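You operate a simulated robot arm through the tools that you are given. There is no shell and no other tool.

Carry out the task below with a simulated robot arm. There is one attempt and no reset: what you move stays moved.

## Task
Swap the alarm slot's module for the one with the pink tape.
Fine: the bad one goes in the red slot; flip the ejector lever back to in and wait for the green lamp.

Only the result counts: the job must be done as asked and must still hold three seconds after the hand-in. Knocking over, shifting, dropping, spilling or breaking anything else fails it.

## Robot
A 7-joint arm with a two-finger parallel gripper, fixed in place. Base frame: the origin is at the foot of the arm, x ahead of it, y to its left, z up. Units: m, degrees, N and s.
Its first joint turns from -166.0 to 166.0 degrees. Payload 4.4 kg.
Tool frame: the origin (TCP) lies between the finger pads and is the grasp point; the fingertips stand 0.023 m ahead of it; z points along the fingers, y is the line along which they close. The gripper opens to 0.094 m. The fingers are 0.038 m wide and 0.01 m thick; the gripper's body (0.054 by 0.096 m) begins 0.039 m behind the TCP.
Orientation is that of the tool frame in the base frame, as [roll, pitch, yaw] about the fixed x, y, z axes, in that order (R = Rz(yaw) Ry(pitch) Rx(roll)). With the fingers straight down and closing along the base's y, the tool's x points along the base's -x, its y along +y and its z along -z.

## Interface
- The arm moves only by the tool arm_command. Its argument "rows" is a list of rows, each an object of numbers (a shift or turn left out is 0, a gripper value left out holds the last): "x", "y", "z": the shift along the tool's x, y, z in m; "rx", "ry", "rz": the turn, a rotation vector about the tool's x, y, z in degrees. In form: [{"x": .., "y": .., "z": .., "rx": .., "ry": .., "rz": ..}, ...]. A call has 1 to 20 rows; each row is the pose to reach, as a shift and turn from the pose commanded when the call began, along the tool's axes at that moment. "claw" is the opening in per cent of the stroke, from 0 (shut) to 100 (fully open), set as the call begins (left out, the last holds). Rows are played at 5 a second. More than 0.05 m and 8.6 degrees between two rows, or a gripper value outside its range, and nothing of the call is played. Where a pose cannot be reached the arm comes as near as it can. A force on the tool above 80 N (or 10 N above the force at the start of the call, whichever is more), or a blocked arm, ends the call early, and 0.2 s more pass. Each finger travels about 0.072 m/s and halts on what it meets, pressing with about 39 N; the grip force reading is that of the motor and also rises with nothing between the fingers. The clock runs only during rows and for 0.2 s after the last one: add rows that repeat a pose to give the fingers time. It gives the time, the measured TCP pose, the force on the tool (base axes), the opening and the grip force at its end, in the units of the frame above (readings bear some noise), with the torque about the TCP (base axes, N m) and any sound that the robot's microphone picked up.
- Cameras (640 x 400 px; columns grow to the right, rows downward): "scene" is fixed at [0.0415, 0.5019, 1.6871]; the picture's right is [0.96, -0.28, 0.00], its down [-0.17, -0.57, -0.80] and it looks along [0.23, 0.77, -0.59] (base axes); focal length 214 px, centre (320, 200). "wrist" rides on the gripper at [0.086, 0.016, -0.074] in the tool frame; the picture's right is [-0.18, 0.98, 0.00], its down [-0.58, -0.11, -0.81] and it looks along [-0.79, -0.15, 0.59] (tool axes); focal length 243 px, centre (320, 200). There is no depth. A picture from a camera that has moved, and an enlarged one, comes with that camera's place and axes in the base frame and with its lens. The place of the scene camera against the robot may be out by one fixed shift of up to 0.025 m in any direction.
- camera(camera): a new picture of that camera. The clock stands still meanwhile.
- inspect(camera, box): a new picture of the part [left, top, right, bottom] of that camera's present view, enlarged. The clock stands still meanwhile.
- sign_off(): hands the job in; it is judged then, once.

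Nothing tells you positions but the pictures and the camera data. Unless the task says otherwise, let go and move clear before handing in.

The tools are called after ">>>" as name(argument=value, ...) on one line, values as JSON. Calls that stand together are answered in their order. arm_command: Moves the arm, as the interface text tells. Its arguments: {"type":"object","properties":{"rows":{"type":"array","items":{"type":"object","properties":{"x":{"type":"number"},"y":{"type":"number"},"z":{"type":"number"},"rx":{"type":"number"},"ry":{"type":"number"},"rz":{"type":"number"}}}},"claw":{"type":"number"}},"required":["rows"]} The other tools are called the same way: camera (camera) takes a picture; inspect (camera, box) takes an enlarged picture of a part of a camera's view; sign_off () hands the job in.

At the start:

```text
time_s: 0.0
position: [0.8687, -0.0153, 1.2145]
tcp_rot: [180.0, 0.1, -180.0]
wrist_force: [0.6, -0.4, 0.5]
torque: [0.01, 0.02, -0.01]
finger_gap: 0.0938
grip_force: 0.0
```

scene: 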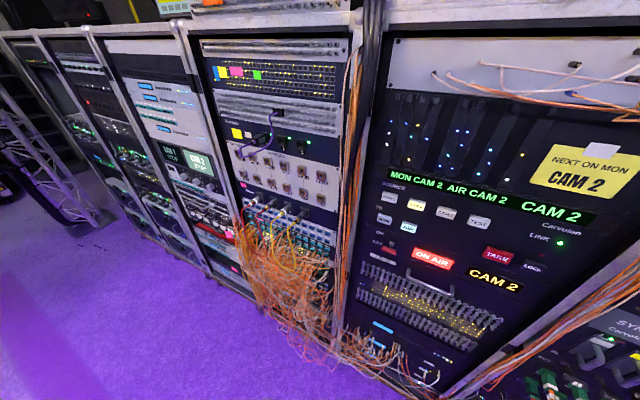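
wrist: 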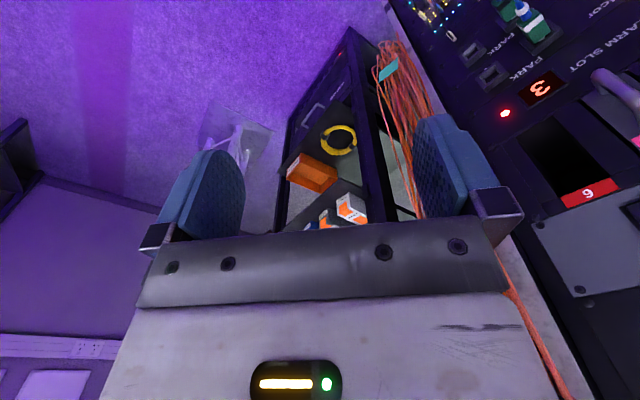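

I see a row of racks in the scene camera and, in the wrist view, a panel with "ALARM SLOT", a "3" display, a red lamp, and a red "9" slot. I'll enlarge both views before moving anything.

>>> inspect(camera="wrist", box=[380, 0, 640, 200])

>>> inspect(camera="scene", box=[480, 280, 640, 400])

>>> inspect(camera="scene", box=[340, 0, 640, 200])

>>> inspect(camera="wrist", box=[480, 150, 640, 400])

```text
2.00 times, centred on (510, 100) of wrist
camera zoom: at [0.7824, 0.0013, 1.2893], right [0.18, 0.98, 0.0], down [0.58, -0.11, 0.81], along [0.79, -0.15, -0.59], focal length 485 px, centre (-60, 400)
```

zoom: 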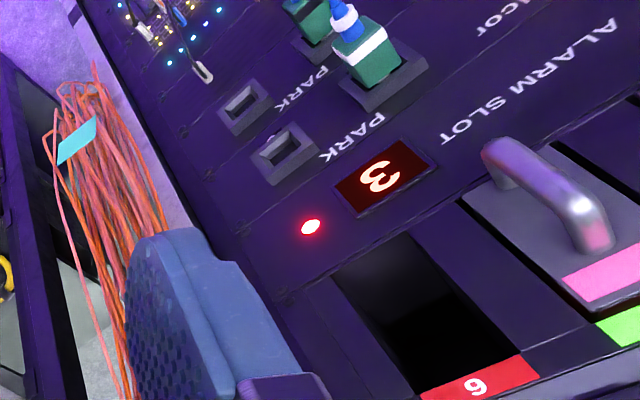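

```text
3.33 times, centred on (560, 340) of scene
camera zoom: at [0.0415, 0.5019, 1.6871], right [0.96, -0.28, 0.0], down [-0.17, -0.57, -0.8], along [0.23, 0.77, -0.59], focal length 715 px, centre (-480, -267)
```

zoom: 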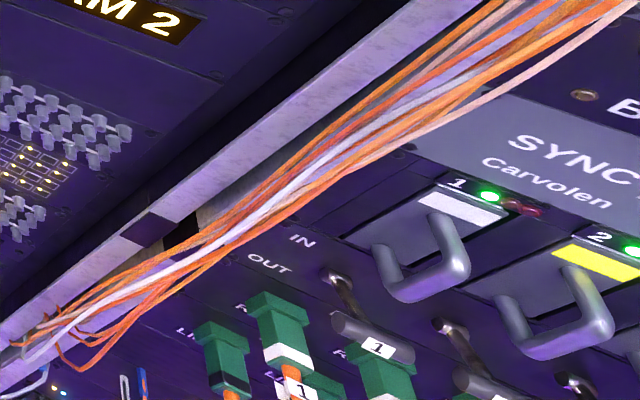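

```text
2.00 times, centred on (490, 100) of scene
camera zoom: at [0.0415, 0.5019, 1.6871], right [0.96, -0.28, 0.0], down [-0.17, -0.57, -0.8], along [0.23, 0.77, -0.59], focal length 429 px, centre (-20, 400)
```

zoom: 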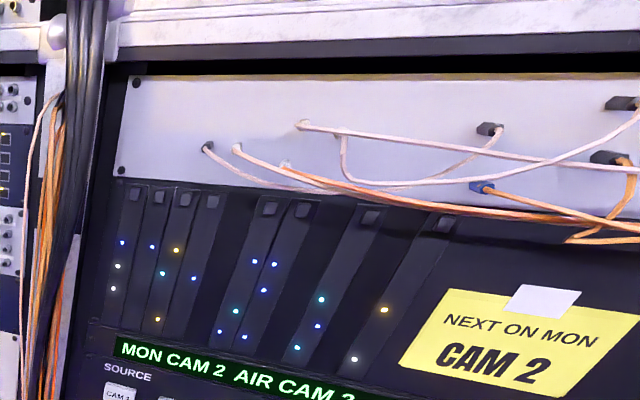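

```text
1.60 times, centred on (560, 275) of wrist
camera zoom: at [0.7824, 0.0013, 1.2893], right [0.18, 0.98, 0.0], down [0.58, -0.11, 0.81], along [0.79, -0.15, -0.59], focal length 388 px, centre (-64, 80)
```

zoom: 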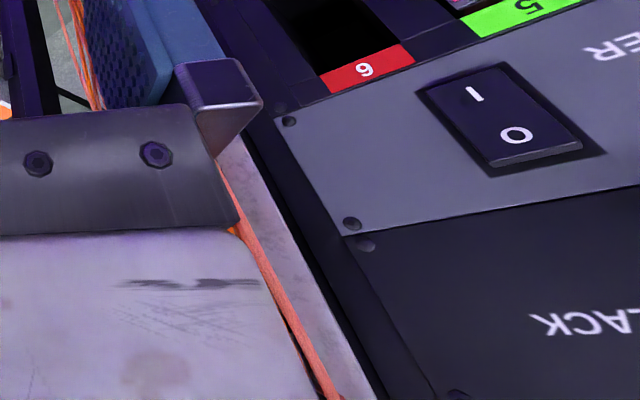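

The panel seems to sit ahead-left of the arm, turned about 45° to face it, with its slots, levers and an "ALARM SLOT 3" readout. I'll turn the wrist in place to bring the camera onto it.

>>> arm_command(rows=[{"rz": -8}, {"rz": -16}, {"rz": -24}, {"rz": -32}, {"rz": -40}, {"rz": -48}])

>>> camera(camera="wrist")

>>> camera(camera="scene")

```text
time_s: 1.4
position: [0.8689, -0.0152, 1.2145]
tcp_rot: [-180.0, 0.0, -131.8]
wrist_force: [0.4, 0.2, -0.9]
torque: [0.02, 0.0, -0.03]
finger_gap: 0.094
grip_force: 0.1
```

```text
taken
camera wrist: at [0.7993, -0.0682, 1.289], right [-0.61, 0.79, 0.0], down [0.47, 0.36, 0.81], along [0.64, 0.49, -0.59], focal length 243 px, centre (320, 200)
```

wrist: 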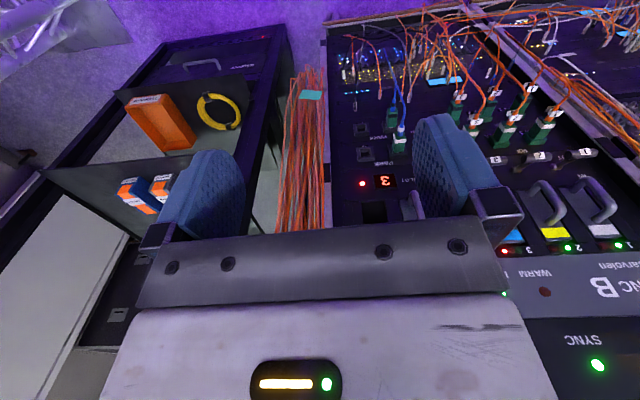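

```text
taken
```

scene: 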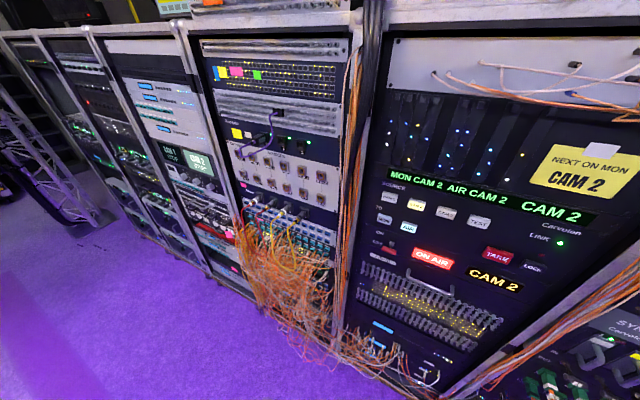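

The panel plane works out at about 0.95 m along a heading of about 45°. The slots run from slot 1 near (0.79, 0.55) to slot 6 near (1.07, 0.28), at z of about 1.05. I'll back the arm to the middle of the panel before aiming the tool at it.

>>> arm_command(rows=[{"x": 0.006, "y": 0.039}, {"x": 0.012, "y": 0.077}, {"x": 0.018, "y": 0.116}, {"x": 0.025, "y": 0.155}, {"x": 0.031, "y": 0.193}, {"x": 0.0375, "y": 0.232}])

>>> camera(camera="wrist")

```text
time_s: 2.8
position: [0.6703, 0.1115, 1.2118]
tcp_rot: [-180.0, 0.0, -132.0]
wrist_force: [-0.5, -0.3, -0.7]
torque: [0.02, -0.02, 0.0]
finger_gap: 0.0942
grip_force: 0.1
```

```text
taken
camera wrist: at [0.602, 0.0593, 1.2863], right [-0.61, 0.79, 0.0], down [0.47, 0.36, 0.81], along [0.64, 0.49, -0.59], focal length 243 px, centre (320, 200)
```

wrist: 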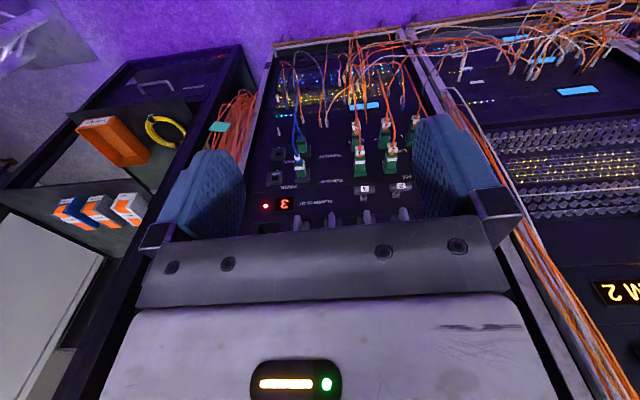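

The tool is now in front of the panel's middle. I'll turn the wrist about its axis so the camera ends up above the gripper when the tool points at the panel.

>>> arm_command(rows=[{"rz": 8.5}, {"rz": 17}, {"rz": 25.5}, {"rz": 34}, {"rz": 42.5}, {"rz": 51}, {"rz": 59.5}, {"rz": 68}, {"rz": 76.5}, {"rz": 85}, {"rz": 93}])

```text
time_s: 5.2
position: [0.6708, 0.1122, 1.2137]
tcp_rot: [-179.9, 0.0, 134.9]
wrist_force: [-0.6, 0.0, 0.0]
torque: [-0.01, -0.01, 0.0]
finger_gap: 0.0941
grip_force: 0.1
```

>>> arm_command(rows=[{"rz": 8.5}, {"rz": 17}, {"rz": 25.5}, {"rz": 34}, {"rz": 42.5}, {"rz": 51}, {"rz": 59.5}, {"rz": 68}, {"rz": 76.5}, {"rz": 85}, {"rz": 90}])

>>> camera(camera="wrist")

```text
time_s: 7.6
position: [0.6707, 0.1126, 1.2141]
tcp_rot: [-179.9, -0.1, 44.8]
wrist_force: [0.6, 0.0, 0.0]
torque: [0.01, -0.01, 0.01]
finger_gap: 0.094
grip_force: 0.0
```

```text
taken
camera wrist: at [0.7439, 0.1623, 1.2897], right [0.56, -0.83, 0.0], down [-0.49, -0.33, 0.81], along [-0.67, -0.45, -0.59], focal length 243 px, centre (320, 200)
```

wrist: 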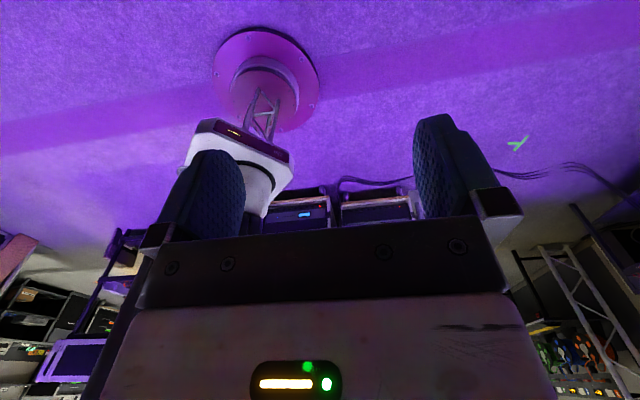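

The wrist could turn all the way. Next I pitch the tool up so it points horizontally at the panel with the camera on top.

>>> arm_command(rows=[{"ry": 8.5}, {"ry": 17}, {"ry": 25.5}, {"ry": 34}, {"ry": 42.5}, {"ry": 51}, {"ry": 59.5}, {"ry": 68}, {"ry": 76.5}, {"ry": 85}, {"ry": 90}])

>>> camera(camera="wrist")

>>> camera(camera="scene")

```text
time_s: 10.0
position: [0.6708, 0.112, 1.2148]
tcp_rot: [35.6, -89.9, -170.7]
wrist_force: [-0.5, 0.5, 1.3]
torque: [0.03, 0.02, -0.01]
finger_gap: 0.0938
grip_force: 0.0
```

```text
taken
camera wrist: at [0.6299, 0.0481, 1.3015], right [0.69, -0.7, -0.18], down [-0.65, -0.49, -0.58], along [0.32, 0.52, -0.79], focal length 243 px, centre (320, 200)
```

wrist: 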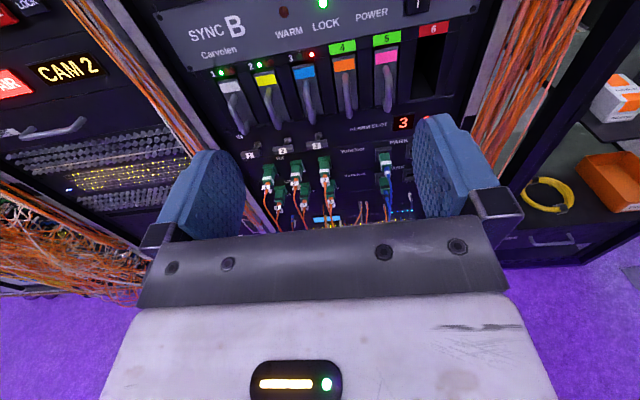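

```text
taken
```

scene: 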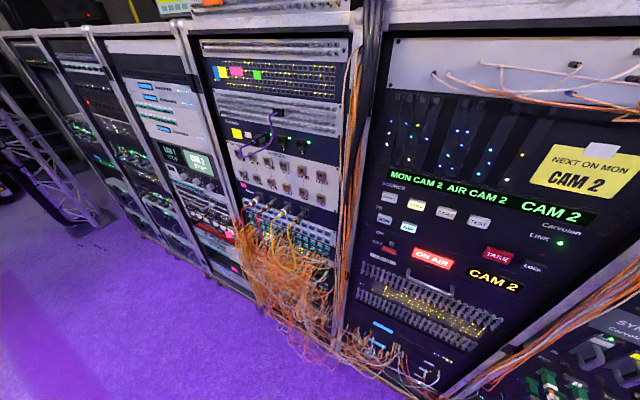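

Now the whole SYNC B panel is visible: slots 1–3 have LEDs and levers, 4 and 5 have green labels (orange- and pink-tape modules), 6 is red and empty, and the alarm slot reads 3. I'll enlarge the details.

>>> inspect(camera="wrist", box=[180, 0, 470, 130])

>>> inspect(camera="wrist", box=[210, 40, 350, 130])

>>> inspect(camera="wrist", box=[320, 20, 480, 130])

>>> inspect(camera="wrist", box=[220, 120, 430, 240])

```text
2.21 times, centred on (325, 65) of wrist
camera zoom: at [0.6299, 0.0481, 1.3015], right [0.69, -0.7, -0.18], down [-0.65, -0.49, -0.58], along [0.32, 0.52, -0.79], focal length 535 px, centre (309, 498)
```

zoom: 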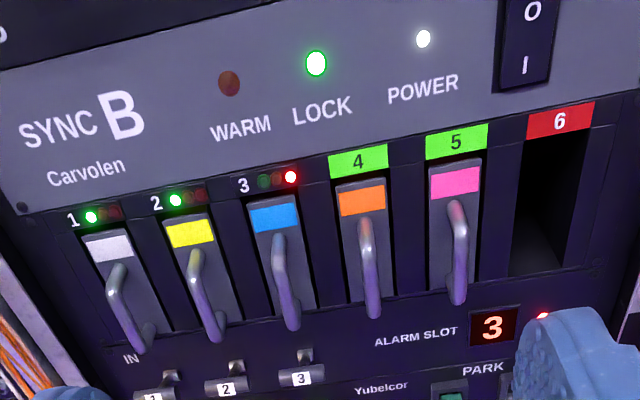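

```text
4.44 times, centred on (280, 85) of wrist
camera zoom: at [0.6299, 0.0481, 1.3015], right [0.69, -0.7, -0.18], down [-0.65, -0.49, -0.58], along [0.32, 0.52, -0.79], focal length 1078 px, centre (498, 711)
```

zoom: 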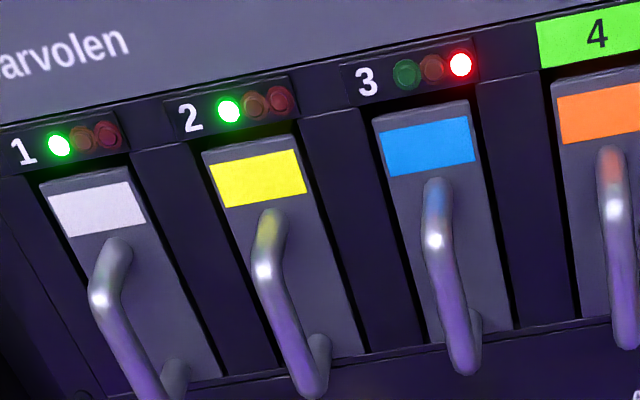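

```text
3.64 times, centred on (400, 75) of wrist
camera zoom: at [0.6299, 0.0481, 1.3015], right [0.69, -0.7, -0.18], down [-0.65, -0.49, -0.58], along [0.32, 0.52, -0.79], focal length 882 px, centre (29, 654)
```

zoom: 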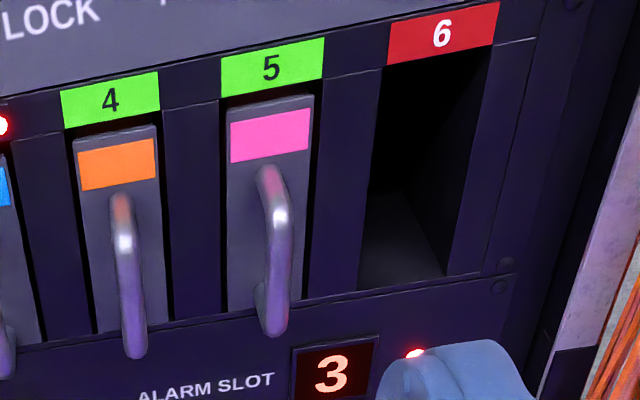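

```text
3.05 times, centred on (325, 180) of wrist
camera zoom: at [0.6299, 0.0481, 1.3015], right [0.69, -0.7, -0.18], down [-0.65, -0.49, -0.58], along [0.32, 0.52, -0.79], focal length 739 px, centre (305, 261)
```

zoom: 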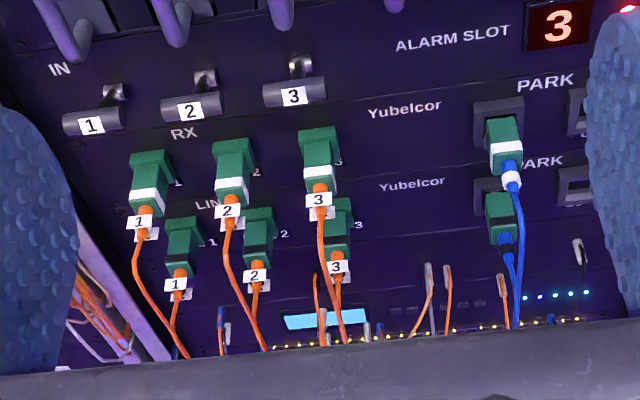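

The face looks parallel to the tool's plane with a slot pitch of about 76 mm. The alarm is slot 3 (blue tape, red LED), pink is in 5, and 6 is the empty red slot. I'll move closer to triangulate positions and look at the lever.

>>> arm_command(rows=[{"z": 0.04, "x": -0.01}, {"z": 0.08, "x": -0.02}, {"z": 0.12, "x": -0.03}, {"z": 0.13, "x": -0.04}])

>>> camera(camera="wrist")

>>> inspect(camera="wrist", box=[180, 0, 480, 130])

>>> inspect(camera="wrist", box=[200, 80, 360, 230])

```text
time_s: 11.0
position: [0.7621, 0.2032, 1.1759]
tcp_rot: [-27.1, -90.0, -107.9]
wrist_force: [-0.7, -0.2, 0.1]
torque: [-0.04, 0.0, -0.02]
finger_gap: 0.0941
grip_force: 0.1
```

```text
taken
camera wrist: at [0.7215, 0.139, 1.2621], right [0.69, -0.7, -0.18], down [-0.65, -0.49, -0.58], along [0.31, 0.52, -0.79], focal length 243 px, centre (320, 200)
```

wrist: 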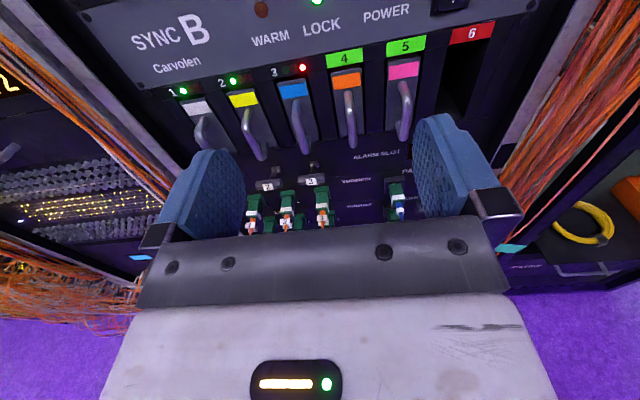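

```text
2.13 times, centred on (330, 65) of wrist
camera zoom: at [0.7215, 0.139, 1.2621], right [0.69, -0.7, -0.18], down [-0.65, -0.49, -0.58], along [0.31, 0.52, -0.79], focal length 518 px, centre (299, 488)
```

zoom: 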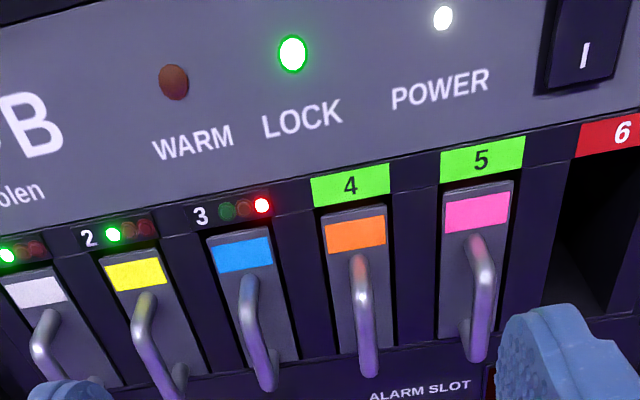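

```text
2.67 times, centred on (280, 155) of wrist
camera zoom: at [0.7215, 0.139, 1.2621], right [0.69, -0.7, -0.18], down [-0.65, -0.49, -0.58], along [0.31, 0.52, -0.79], focal length 647 px, centre (427, 320)
```

zoom: 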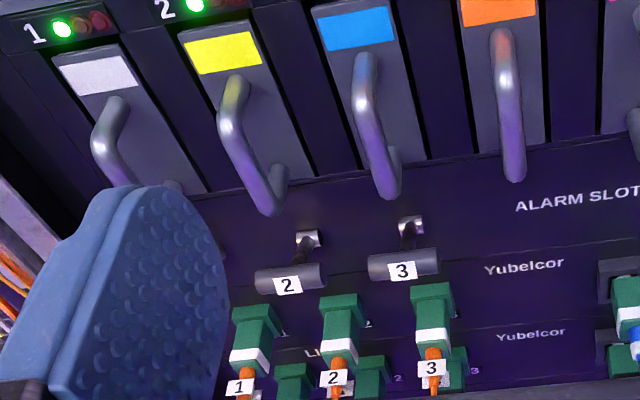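

Triangulated so far: module faces are near n≈0.92 along the heading, slot 3 is at s≈0.345 and slot 5 at s≈0.4875. The lever 3 T-bar is near z≈0.97, standing about 55 mm off the face. I'll lower and back off for a better look at the lever and its IN/OUT markings.

>>> arm_command(rows=[{"x": -0.03, "y": -0.012, "z": -0.025}, {"x": -0.06, "y": -0.024, "z": -0.05}, {"x": -0.09, "y": -0.036, "z": -0.07}, {"x": -0.126, "y": -0.05, "z": -0.083}])

>>> camera(camera="wrist")

>>> inspect(camera="wrist", box=[240, 20, 420, 140])

>>> inspect(camera="wrist", box=[300, 20, 400, 100])

```text
time_s: 12.0
position: [0.6687, 0.1789, 1.0501]
tcp_rot: [41.7, -90.0, -176.7]
wrist_force: [0.0, 0.1, -0.1]
torque: [0.0, 0.01, 0.01]
finger_gap: 0.094
grip_force: 0.0
```

```text
taken
camera wrist: at [0.628, 0.1156, 1.1361], right [0.7, -0.7, -0.18], down [-0.65, -0.49, -0.58], along [0.31, 0.52, -0.79], focal length 243 px, centre (320, 200)
```

wrist: 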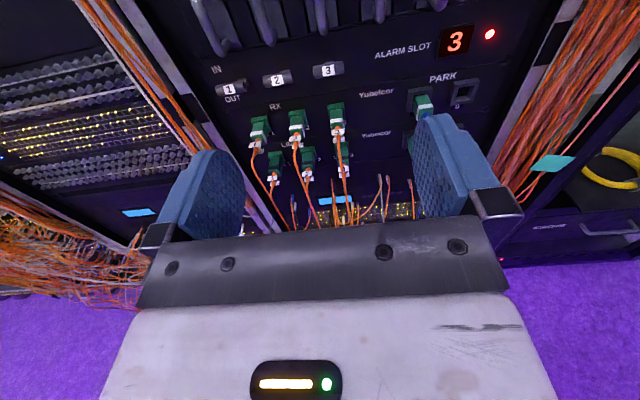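

```text
3.33 times, centred on (330, 80) of wrist
camera zoom: at [0.628, 0.1156, 1.1361], right [0.7, -0.7, -0.18], down [-0.65, -0.49, -0.58], along [0.31, 0.52, -0.79], focal length 809 px, centre (287, 600)
```

zoom: 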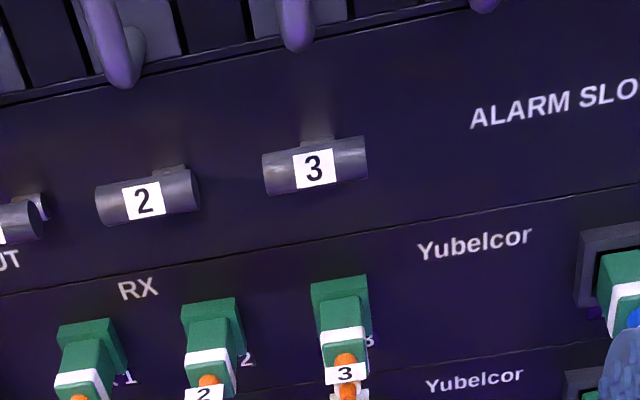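

```text
5.00 times, centred on (350, 60) of wrist
camera zoom: at [0.628, 0.1156, 1.1361], right [0.7, -0.7, -0.18], down [-0.65, -0.49, -0.58], along [0.31, 0.52, -0.79], focal length 1213 px, centre (170, 900)
```

zoom: 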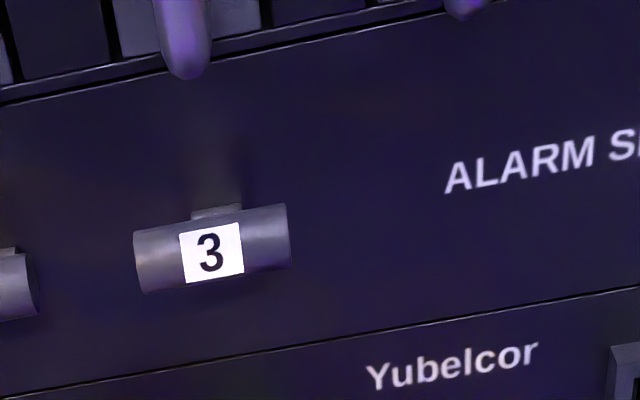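

The levers are short T-bars with IN above and OUT below, and all are currently up (IN). Lever 3's bar is at about s=0.344, n=0.865, z=0.973. I'll roll the gripper 90° so its closed tips are flat, to push lever 3 down to OUT from above.

>>> arm_command(rows=[{"rz": -8.5}, {"rz": -17}, {"rz": -25.5}, {"rz": -34}, {"rz": -42.5}, {"rz": -51}, {"rz": -59.5}, {"rz": -68}, {"rz": -76.5}, {"rz": -85}, {"rz": -90}], claw=0)

>>> camera(camera="wrist")

```text
time_s: 14.4
position: [0.6678, 0.1817, 1.0484]
tcp_rot: [89.9, 0.1, 135.0]
wrist_force: [-0.5, -0.2, 0.1]
torque: [-0.03, 0.01, 0.01]
finger_gap: 0.0001
grip_force: 38.8
```

```text
taken
camera wrist: at [0.5551, 0.1894, 1.0651], right [0.13, -0.13, 0.98], down [-0.16, -0.98, -0.11], along [0.98, -0.14, -0.15], focal length 243 px, centre (320, 200)
```

wrist: 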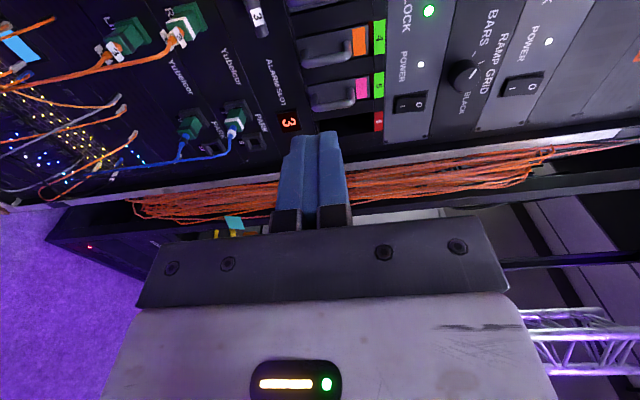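

The roll worked. I'll move in to about 60 mm from the lever, closed tips just above T-bar height, and check alignment from the side.

>>> arm_command(rows=[{"y": -0.012, "z": 0.045}, {"y": -0.024, "z": 0.09}, {"y": -0.038, "z": 0.135}, {"y": -0.052, "z": 0.18}])

>>> camera(camera="wrist")

>>> inspect(camera="wrist", box=[220, 0, 420, 150])

```text
time_s: 15.4
position: [0.798, 0.3102, 0.9973]
tcp_rot: [90.1, 0.1, 135.0]
wrist_force: [-0.2, 0.2, 0.5]
torque: [-0.02, 0.0, -0.04]
finger_gap: 0.0
grip_force: 39.1
```

```text
taken
camera wrist: at [0.6835, 0.3193, 1.0141], right [0.13, -0.13, 0.98], down [-0.16, -0.98, -0.11], along [0.98, -0.14, -0.15], focal length 243 px, centre (320, 200)
```

wrist: 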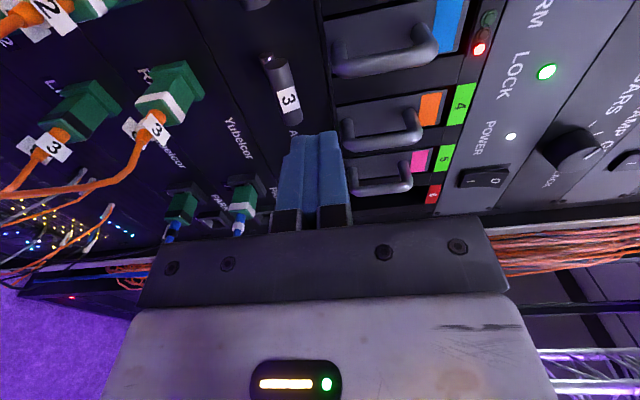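

```text
2.67 times, centred on (320, 75) of wrist
camera zoom: at [0.6835, 0.3193, 1.0141], right [0.13, -0.13, 0.98], down [-0.16, -0.98, -0.11], along [0.98, -0.14, -0.15], focal length 647 px, centre (320, 533)
```

zoom: 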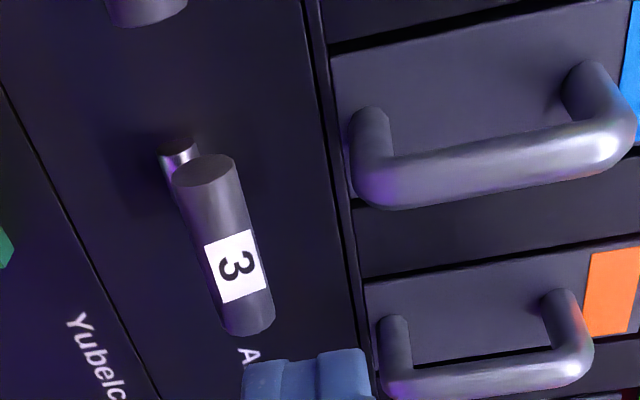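

From the side, the T-bar spans z 0.967–0.982 at n≈0.864, and the module handle's underside is at about 1.011. My closed tips (0.987–1.007) fit between, so I'll slide forward over the bar and then press down in small steps.

>>> arm_command(rows=[{"z": 0.025}, {"z": 0.05}, {"z": 0.07}, {"z": 0.07}])

>>> inspect(camera="wrist", box=[160, 0, 460, 190])

```text
time_s: 16.4
position: [0.8448, 0.36, 0.9958]
tcp_rot: [89.9, 0.0, 134.9]
wrist_force: [0.9, 0.5, 0.2]
torque: [0.03, -0.01, 0.0]
finger_gap: 0.0001
grip_force: 39.1
```

```text
2.11 times, centred on (310, 95) of wrist
camera zoom: at [0.7316, 0.3688, 1.0123], right [0.13, -0.13, 0.98], down [-0.16, -0.98, -0.11], along [0.98, -0.14, -0.15], focal length 511 px, centre (341, 421)
```

zoom: 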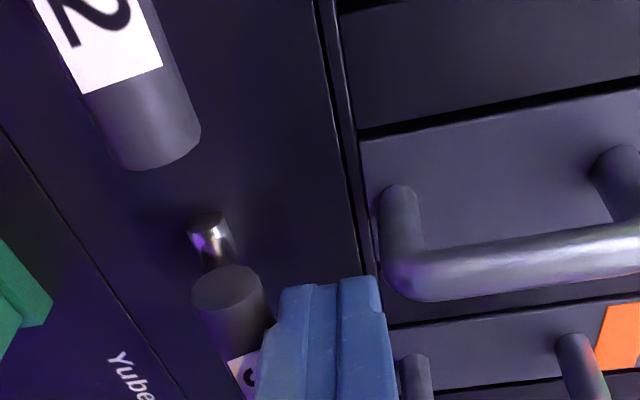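

The tips sit over the lever bar and clear of the handle above. Now I press the lever down gently.

>>> arm_command(rows=[{"y": -0.005}, {"y": -0.01}, {"y": -0.015}, {"y": -0.02}, {"y": -0.025}, {"y": -0.03}])

>>> camera(camera="wrist")

>>> inspect(camera="wrist", box=[160, 0, 460, 190])

```text
time_s: 17.8
position: [0.8455, 0.358, 0.9659]
tcp_rot: [89.9, 0.0, 134.9]
wrist_force: [0.4, -0.6, 0.9]
torque: [0.0, -0.01, 0.01]
finger_gap: 0.0
grip_force: 39.1
```

```text
taken
camera wrist: at [0.7318, 0.3663, 0.9826], right [0.13, -0.13, 0.98], down [-0.16, -0.98, -0.11], along [0.98, -0.14, -0.15], focal length 243 px, centre (320, 200)
```

wrist: 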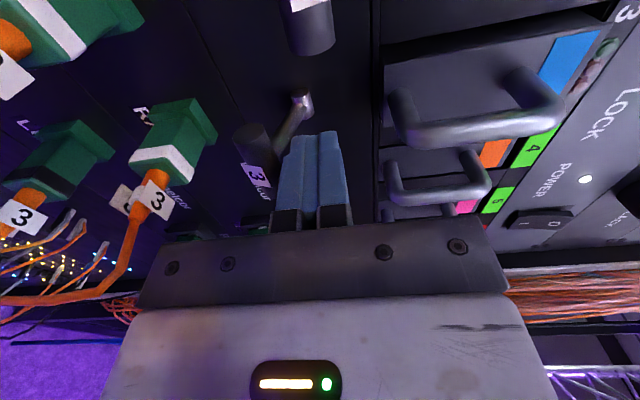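

```text
2.11 times, centred on (310, 95) of wrist
camera zoom: at [0.7318, 0.3663, 0.9826], right [0.13, -0.13, 0.98], down [-0.16, -0.98, -0.11], along [0.98, -0.14, -0.15], focal length 511 px, centre (341, 421)
```

zoom: 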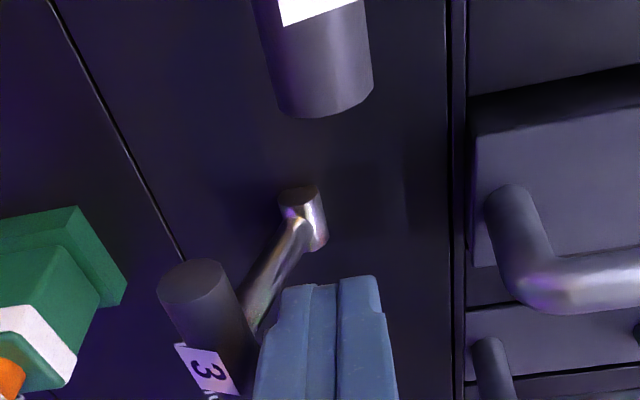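

The lever snapped down to OUT (bar now at z≈0.938), slot 3's LEDs look dark and its module seems to have slid out a little. I'll back off straight and check.

>>> arm_command(rows=[{"z": -0.04}, {"z": -0.08}, {"z": -0.12}, {"z": -0.16}, {"z": -0.2, "y": 0.03}, {"z": -0.24, "y": 0.06}])

>>> arm_command(rows=[{"rz": 8.5}, {"rz": 17}, {"rz": 25.5}, {"rz": 34}, {"rz": 42.5}, {"rz": 51}, {"rz": 59.5}, {"rz": 68}, {"rz": 76.5}, {"rz": 85}, {"rz": 90}], claw=55)

>>> camera(camera="wrist")

```text
time_s: 19.2
position: [0.6765, 0.1869, 1.0276]
tcp_rot: [90.1, 0.0, 135.0]
wrist_force: [-0.9, 0.0, 0.2]
torque: [0.01, 0.01, 0.02]
finger_gap: 0.0
grip_force: 39.2
```

```text
time_s: 21.6
position: [0.6746, 0.1874, 1.0259]
tcp_rot: [-88.3, -89.9, -46.7]
wrist_force: [-0.3, -0.4, 0.2]
torque: [0.04, 0.0, -0.01]
finger_gap: 0.0516
grip_force: 0.0
```

```text
taken
camera wrist: at [0.6352, 0.1234, 1.1128], right [0.69, -0.69, -0.19], down [-0.65, -0.49, -0.58], along [0.31, 0.52, -0.79], focal length 243 px, centre (320, 200)
```

wrist: 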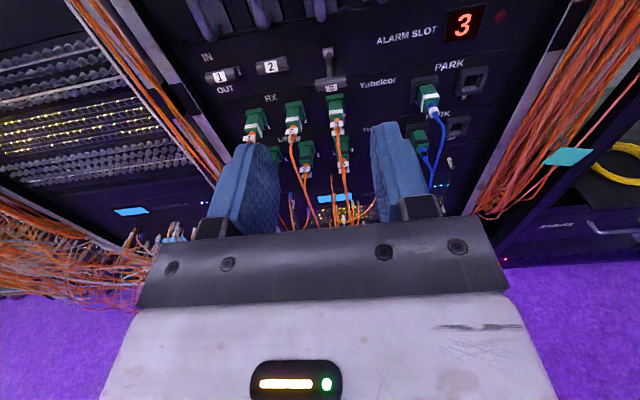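

Lever 3 is at OUT and the alarm lamp has gone dark. I'll raise the arm for a view of the slot 3 module and its handle.

>>> arm_command(rows=[{"x": 0.04}, {"x": 0.08}, {"x": 0.11, "z": 0.02}])

>>> camera(camera="wrist")

>>> inspect(camera="wrist", box=[260, 10, 420, 120])

```text
time_s: 22.4
position: [0.6894, 0.2019, 1.1363]
tcp_rot: [-152.9, -90.0, 18.0]
wrist_force: [-0.1, 1.0, 0.0]
torque: [0.02, 0.0, 0.0]
finger_gap: 0.0516
grip_force: 0.1
```

```text
taken
camera wrist: at [0.6481, 0.137, 1.223], right [0.69, -0.69, -0.18], down [-0.65, -0.49, -0.58], along [0.31, 0.52, -0.79], focal length 243 px, centre (320, 200)
```

wrist: 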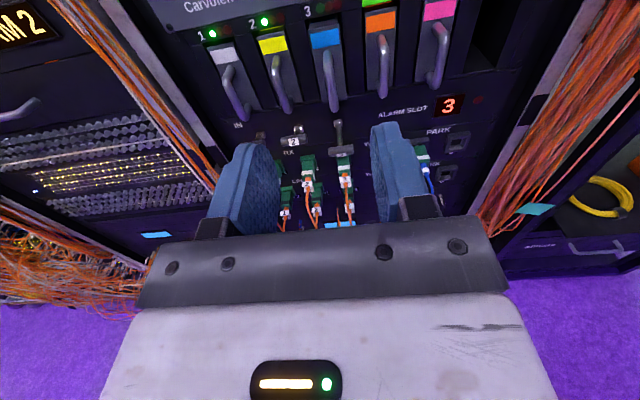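

```text
3.64 times, centred on (340, 65) of wrist
camera zoom: at [0.6481, 0.137, 1.223], right [0.69, -0.69, -0.18], down [-0.65, -0.49, -0.58], along [0.31, 0.52, -0.79], focal length 882 px, centre (247, 691)
```

zoom: 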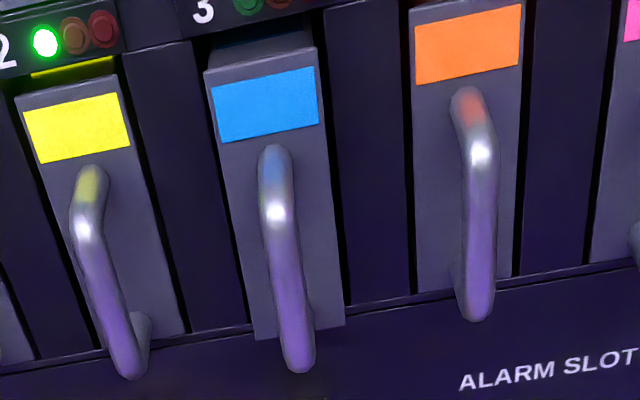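

The module has been ejected about 12 mm: its face is at n≈0.907 and the handle bar at s≈0.344, n≈0.869, spanning z 1.012–1.084. I'll line up in front of the handle.

>>> arm_command(rows=[{"x": -0.037, "z": 0.02}, {"x": -0.074, "z": 0.05}, {"x": -0.074, "z": 0.095}, {"x": -0.074, "z": 0.14}, {"x": -0.074, "z": 0.17}, {"x": -0.074, "z": 0.17}])

>>> camera(camera="wrist")

>>> inspect(camera="wrist", box=[200, 30, 420, 190])

```text
time_s: 23.8
position: [0.8118, 0.3235, 1.0638]
tcp_rot: [-126.5, -90.0, -8.5]
wrist_force: [0.4, 0.1, 0.7]
torque: [0.01, 0.01, 0.02]
finger_gap: 0.0516
grip_force: 0.0
```

```text
taken
camera wrist: at [0.7699, 0.2594, 1.1509], right [0.7, -0.69, -0.18], down [-0.65, -0.49, -0.58], along [0.31, 0.52, -0.79], focal length 243 px, centre (320, 200)
```

wrist: 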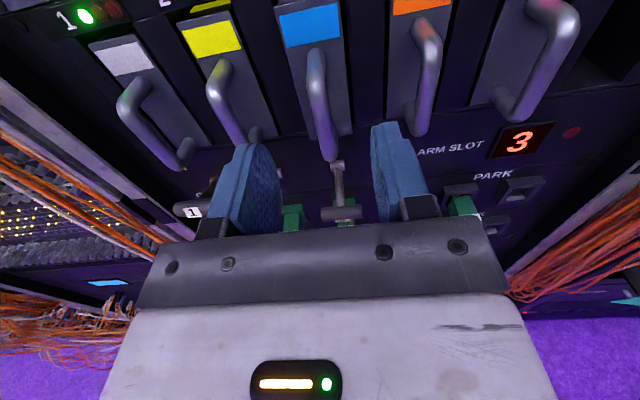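

```text
2.50 times, centred on (310, 110) of wrist
camera zoom: at [0.7699, 0.2594, 1.1509], right [0.7, -0.69, -0.18], down [-0.65, -0.49, -0.58], along [0.31, 0.52, -0.79], focal length 606 px, centre (345, 425)
```

zoom: 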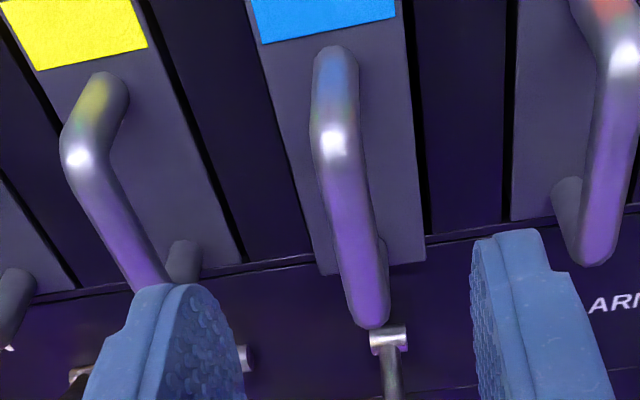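

The handle is centred between the open fingers. I'll advance 71 mm so the fingers straddle the upper part of the handle, then look before closing.

>>> arm_command(rows=[{"z": 0.03, "y": -0.001}, {"z": 0.055, "y": -0.001}, {"z": 0.071, "y": -0.001}, {"z": 0.071, "y": -0.001}])

>>> camera(camera="wrist")

>>> inspect(camera="wrist", box=[200, 30, 420, 190])

```text
time_s: 24.8
position: [0.8605, 0.3753, 1.062]
tcp_rot: [-15.2, -89.9, -119.8]
wrist_force: [0.1, 0.7, 0.7]
torque: [0.03, 0.01, 0.03]
finger_gap: 0.0516
grip_force: 0.1
```

```text
taken
camera wrist: at [0.8203, 0.3112, 1.1487], right [0.69, -0.69, -0.18], down [-0.65, -0.49, -0.58], along [0.31, 0.52, -0.79], focal length 243 px, centre (320, 200)
```

wrist: 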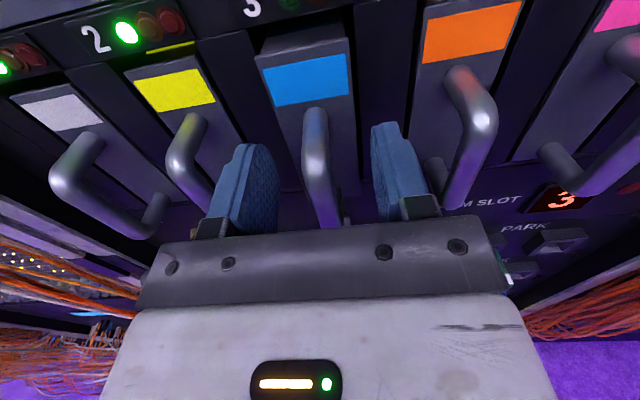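

```text
2.50 times, centred on (310, 110) of wrist
camera zoom: at [0.8203, 0.3112, 1.1487], right [0.69, -0.69, -0.18], down [-0.65, -0.49, -0.58], along [0.31, 0.52, -0.79], focal length 606 px, centre (345, 425)
```

zoom: 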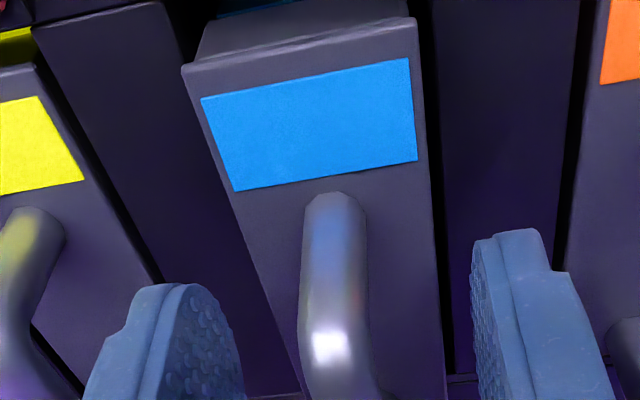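

The fingers straddle the handle with the tips just short of the module face. I'll close on it.

>>> arm_command(rows=[{"z": 0}, {"z": 0}, {"z": 0}, {"z": 0}], claw=0)

>>> inspect(camera="wrist", box=[200, 30, 420, 190])

```text
time_s: 25.8
position: [0.8608, 0.3752, 1.0617]
tcp_rot: [55.0, -90.0, 170.0]
wrist_force: [0.2, 1.0, 0.2]
torque: [0.17, -0.1, -0.04]
finger_gap: 0.0128
grip_force: 39.1
```

```text
2.50 times, centred on (310, 110) of wrist
camera zoom: at [0.8202, 0.3111, 1.1487], right [0.7, -0.69, -0.18], down [-0.65, -0.49, -0.58], along [0.31, 0.52, -0.79], focal length 606 px, centre (345, 425)
```

zoom: 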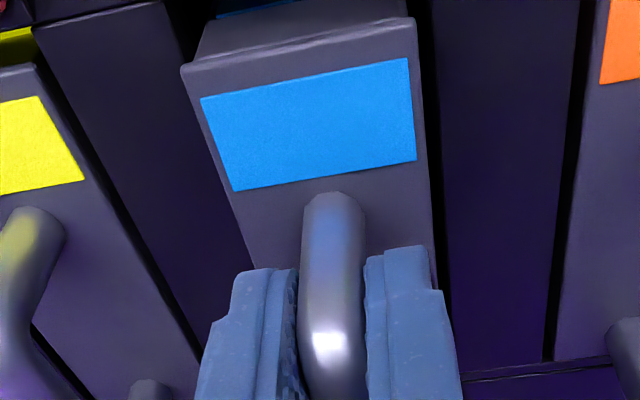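

The grip holds at 12.8 mm, which matches the handle bar. I'll start the straight pull, a little at first, to see that the module follows freely.

>>> arm_command(rows=[{"z": -0.01}, {"z": -0.02}, {"z": -0.03}, {"z": -0.04}, {"z": -0.05}])

>>> camera(camera="wrist")

```text
time_s: 27.0
position: [0.8238, 0.3392, 1.0617]
tcp_rot: [-152.1, -90.0, 17.1]
wrist_force: [0.1, -0.6, 0.8]
torque: [-0.16, 0.17, 0.0]
finger_gap: 0.0125
grip_force: 39.2
```

```text
taken
camera wrist: at [0.7836, 0.2748, 1.1487], right [0.7, -0.69, -0.18], down [-0.65, -0.49, -0.58], along [0.31, 0.52, -0.79], focal length 243 px, centre (320, 200)
```

wrist: 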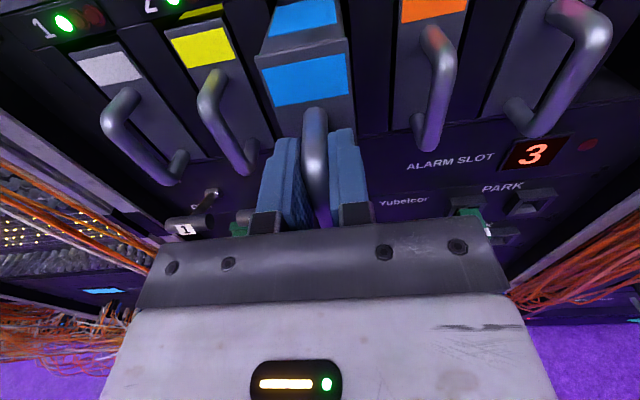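

The module slides out cleanly with almost no force. I'll keep pulling and watch for the rear end.

>>> arm_command(rows=[{"z": -0.015}, {"z": -0.03}, {"z": -0.045}, {"z": -0.06}, {"z": -0.075}, {"z": -0.09}, {"z": -0.1}])

>>> camera(camera="wrist")

```text
time_s: 28.6
position: [0.7531, 0.2661, 1.0614]
tcp_rot: [167.9, -90.0, 57.0]
wrist_force: [0.3, 0.1, 0.4]
torque: [-0.15, 0.17, 0.01]
finger_gap: 0.0123
grip_force: 39.0
```

```text
taken
camera wrist: at [0.7123, 0.2028, 1.1481], right [0.7, -0.69, -0.18], down [-0.65, -0.49, -0.58], along [0.31, 0.52, -0.79], focal length 243 px, centre (320, 200)
```

wrist: 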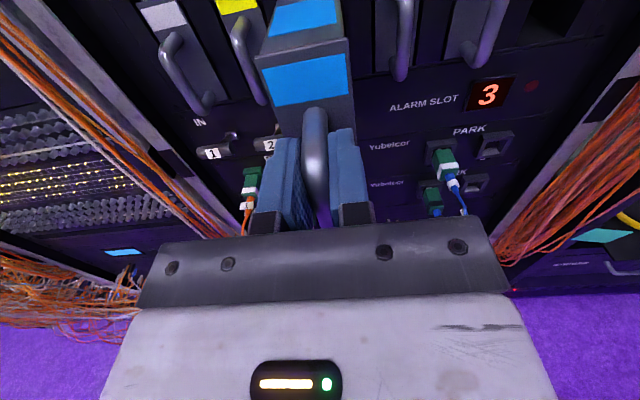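

The module is out about 16 cm and still has its tail in the slot. I'll keep going.

>>> arm_command(rows=[{"z": -0.015}, {"z": -0.03}, {"z": -0.045}, {"z": -0.06}, {"z": -0.075}, {"z": -0.09}, {"z": -0.1}])

>>> camera(camera="wrist")

>>> camera(camera="scene")

```text
time_s: 30.2
position: [0.6829, 0.1971, 1.061]
tcp_rot: [62.7, -90.0, 162.3]
wrist_force: [0.0, 1.2, -0.3]
torque: [-0.15, 0.16, 0.02]
finger_gap: 0.0126
grip_force: 38.3
```

```text
taken
camera wrist: at [0.6422, 0.1332, 1.1487], right [0.69, -0.69, -0.18], down [-0.65, -0.49, -0.58], along [0.31, 0.52, -0.79], focal length 243 px, centre (320, 200)
```

wrist: 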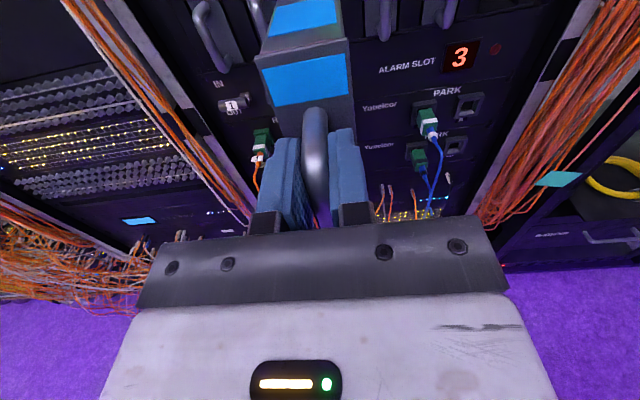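

```text
taken
```

scene: 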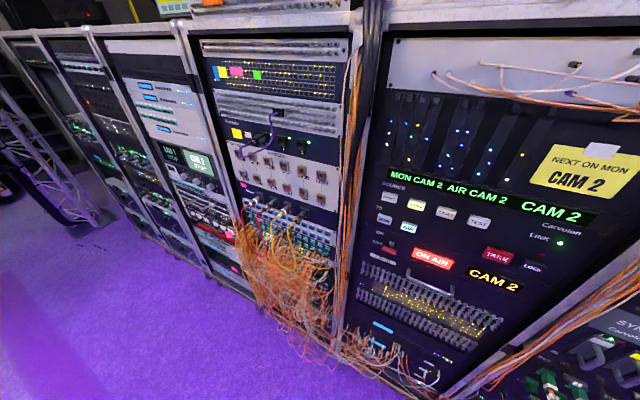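

I can't yet see whether the module's tail has cleared the slot. I'll view the region around the top edge of the wrist frame.

>>> inspect(camera="wrist", box=[120, 0, 520, 20])

```text
1.60 times, centred on (320, 10) of wrist
camera zoom: at [0.6422, 0.1332, 1.1487], right [0.69, -0.69, -0.18], down [-0.65, -0.49, -0.58], along [0.31, 0.52, -0.79], focal length 388 px, centre (320, 504)
```

zoom: 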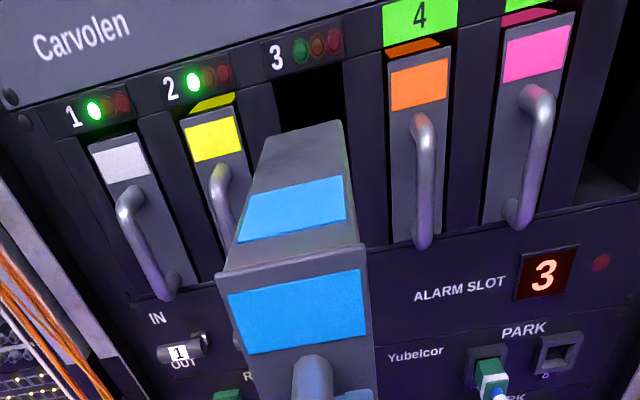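

The tail is now visible beyond the panel face, so the module is out. I'll zoom on the tail to check for sag or twist in the grip before moving sideways.

>>> inspect(camera="wrist", box=[230, 0, 390, 4])

>>> inspect(camera="wrist", box=[230, 0, 390, 100])

```text
4.00 times, centred on (310, 2) of wrist
camera zoom: at [0.6422, 0.1332, 1.1487], right [0.69, -0.69, -0.18], down [-0.65, -0.49, -0.58], along [0.31, 0.52, -0.79], focal length 970 px, centre (360, 992)
```

zoom: 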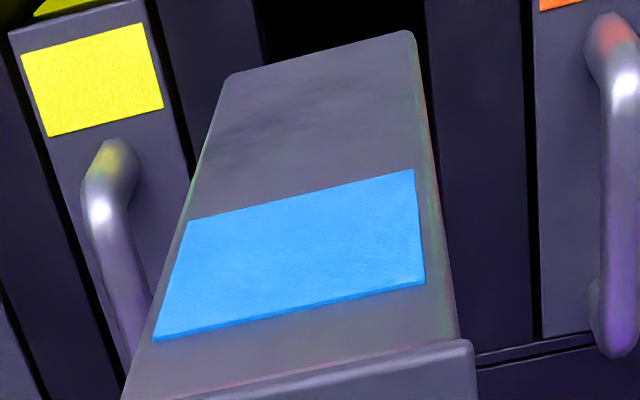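

```text
4.00 times, centred on (310, 50) of wrist
camera zoom: at [0.6422, 0.1332, 1.1487], right [0.69, -0.69, -0.18], down [-0.65, -0.49, -0.58], along [0.31, 0.52, -0.79], focal length 970 px, centre (360, 800)
```

zoom: 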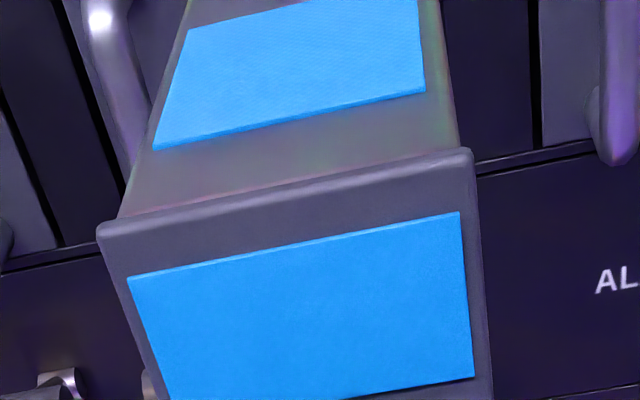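

The module is about 145 mm long and sits straight and level in the grip. Its tail is at n≈0.80, clear of all handles and levers. I'll carry it sideways by three pitches (about 0.214 m) to the red slot 6.

>>> arm_command(rows=[{"y": 0.01}, {"y": 0.03}, {"y": 0.055}, {"y": 0.085}, {"y": 0.115}, {"y": 0.145}, {"y": 0.175}, {"y": 0.2}, {"y": 0.2143}, {"y": 0.2143}])

>>> inspect(camera="wrist", box=[120, 0, 520, 20])

>>> inspect(camera="wrist", box=[230, 0, 390, 4])

```text
time_s: 32.4
position: [0.8343, 0.0463, 1.062]
tcp_rot: [-107.0, -90.0, -28.0]
wrist_force: [0.6, 0.3, 0.0]
torque: [-0.14, 0.15, 0.0]
finger_gap: 0.0129
grip_force: 38.8
```

```text
1.60 times, centred on (320, 10) of wrist
camera zoom: at [0.7934, -0.018, 1.1491], right [0.7, -0.69, -0.18], down [-0.65, -0.49, -0.58], along [0.31, 0.52, -0.79], focal length 388 px, centre (320, 504)
```

zoom: 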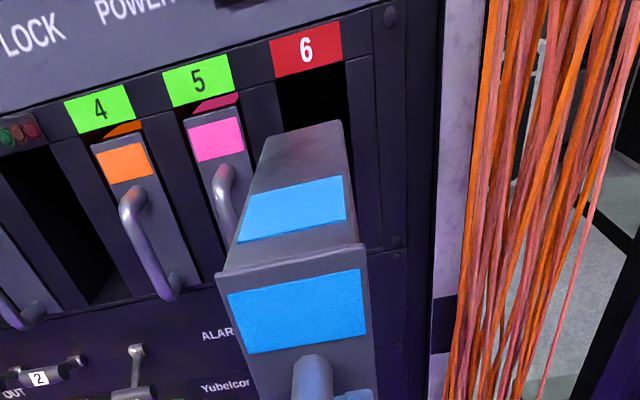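

```text
4.00 times, centred on (310, 2) of wrist
camera zoom: at [0.7934, -0.018, 1.1491], right [0.7, -0.69, -0.18], down [-0.65, -0.49, -0.58], along [0.31, 0.52, -0.79], focal length 970 px, centre (360, 992)
```

zoom: 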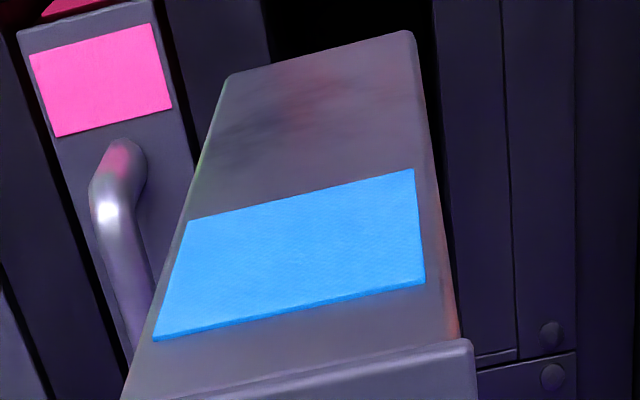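

In front of slot 6, the module is about 1.5 mm left of the slot's centre judging by the labels and the opening. I'll correct that and advance until the tail is just outside the opening, then check again.

>>> arm_command(rows=[{"y": 0.0014, "z": 0.015}, {"y": 0.0014, "z": 0.035}, {"y": 0.0014, "z": 0.055}, {"y": 0.0014, "z": 0.075}, {"y": 0.0014, "z": 0.09}, {"y": 0.0014, "z": 0.1}, {"y": 0.0014, "z": 0.1}])

>>> inspect(camera="wrist", box=[120, 0, 520, 20])

>>> inspect(camera="wrist", box=[230, 0, 390, 4])

```text
time_s: 34.0
position: [0.9068, 0.1157, 1.063]
tcp_rot: [-138.4, -90.0, 3.3]
wrist_force: [0.1, 0.5, -0.1]
torque: [-0.14, 0.15, 0.01]
finger_gap: 0.0127
grip_force: 39.2
```

```text
1.60 times, centred on (320, 10) of wrist
camera zoom: at [0.8649, 0.0507, 1.1499], right [0.69, -0.7, -0.18], down [-0.65, -0.49, -0.58], along [0.31, 0.52, -0.79], focal length 388 px, centre (320, 504)
```

zoom: 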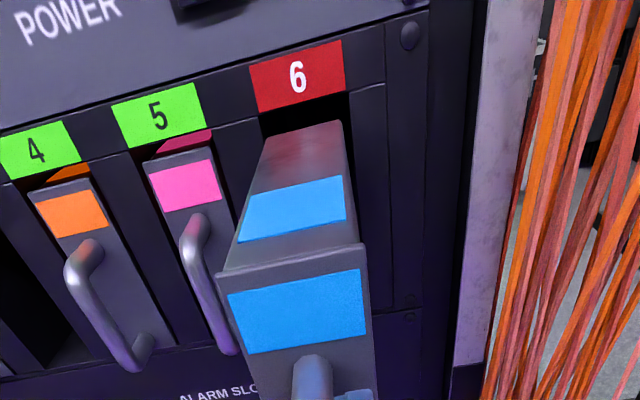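

```text
4.00 times, centred on (310, 2) of wrist
camera zoom: at [0.8649, 0.0507, 1.1499], right [0.69, -0.7, -0.18], down [-0.65, -0.49, -0.58], along [0.31, 0.52, -0.79], focal length 970 px, centre (360, 992)
```

zoom: 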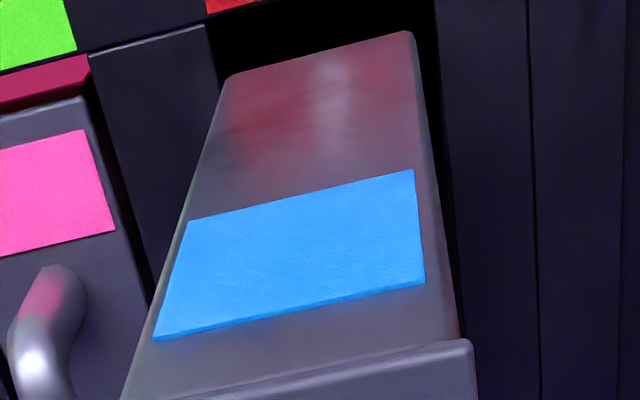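

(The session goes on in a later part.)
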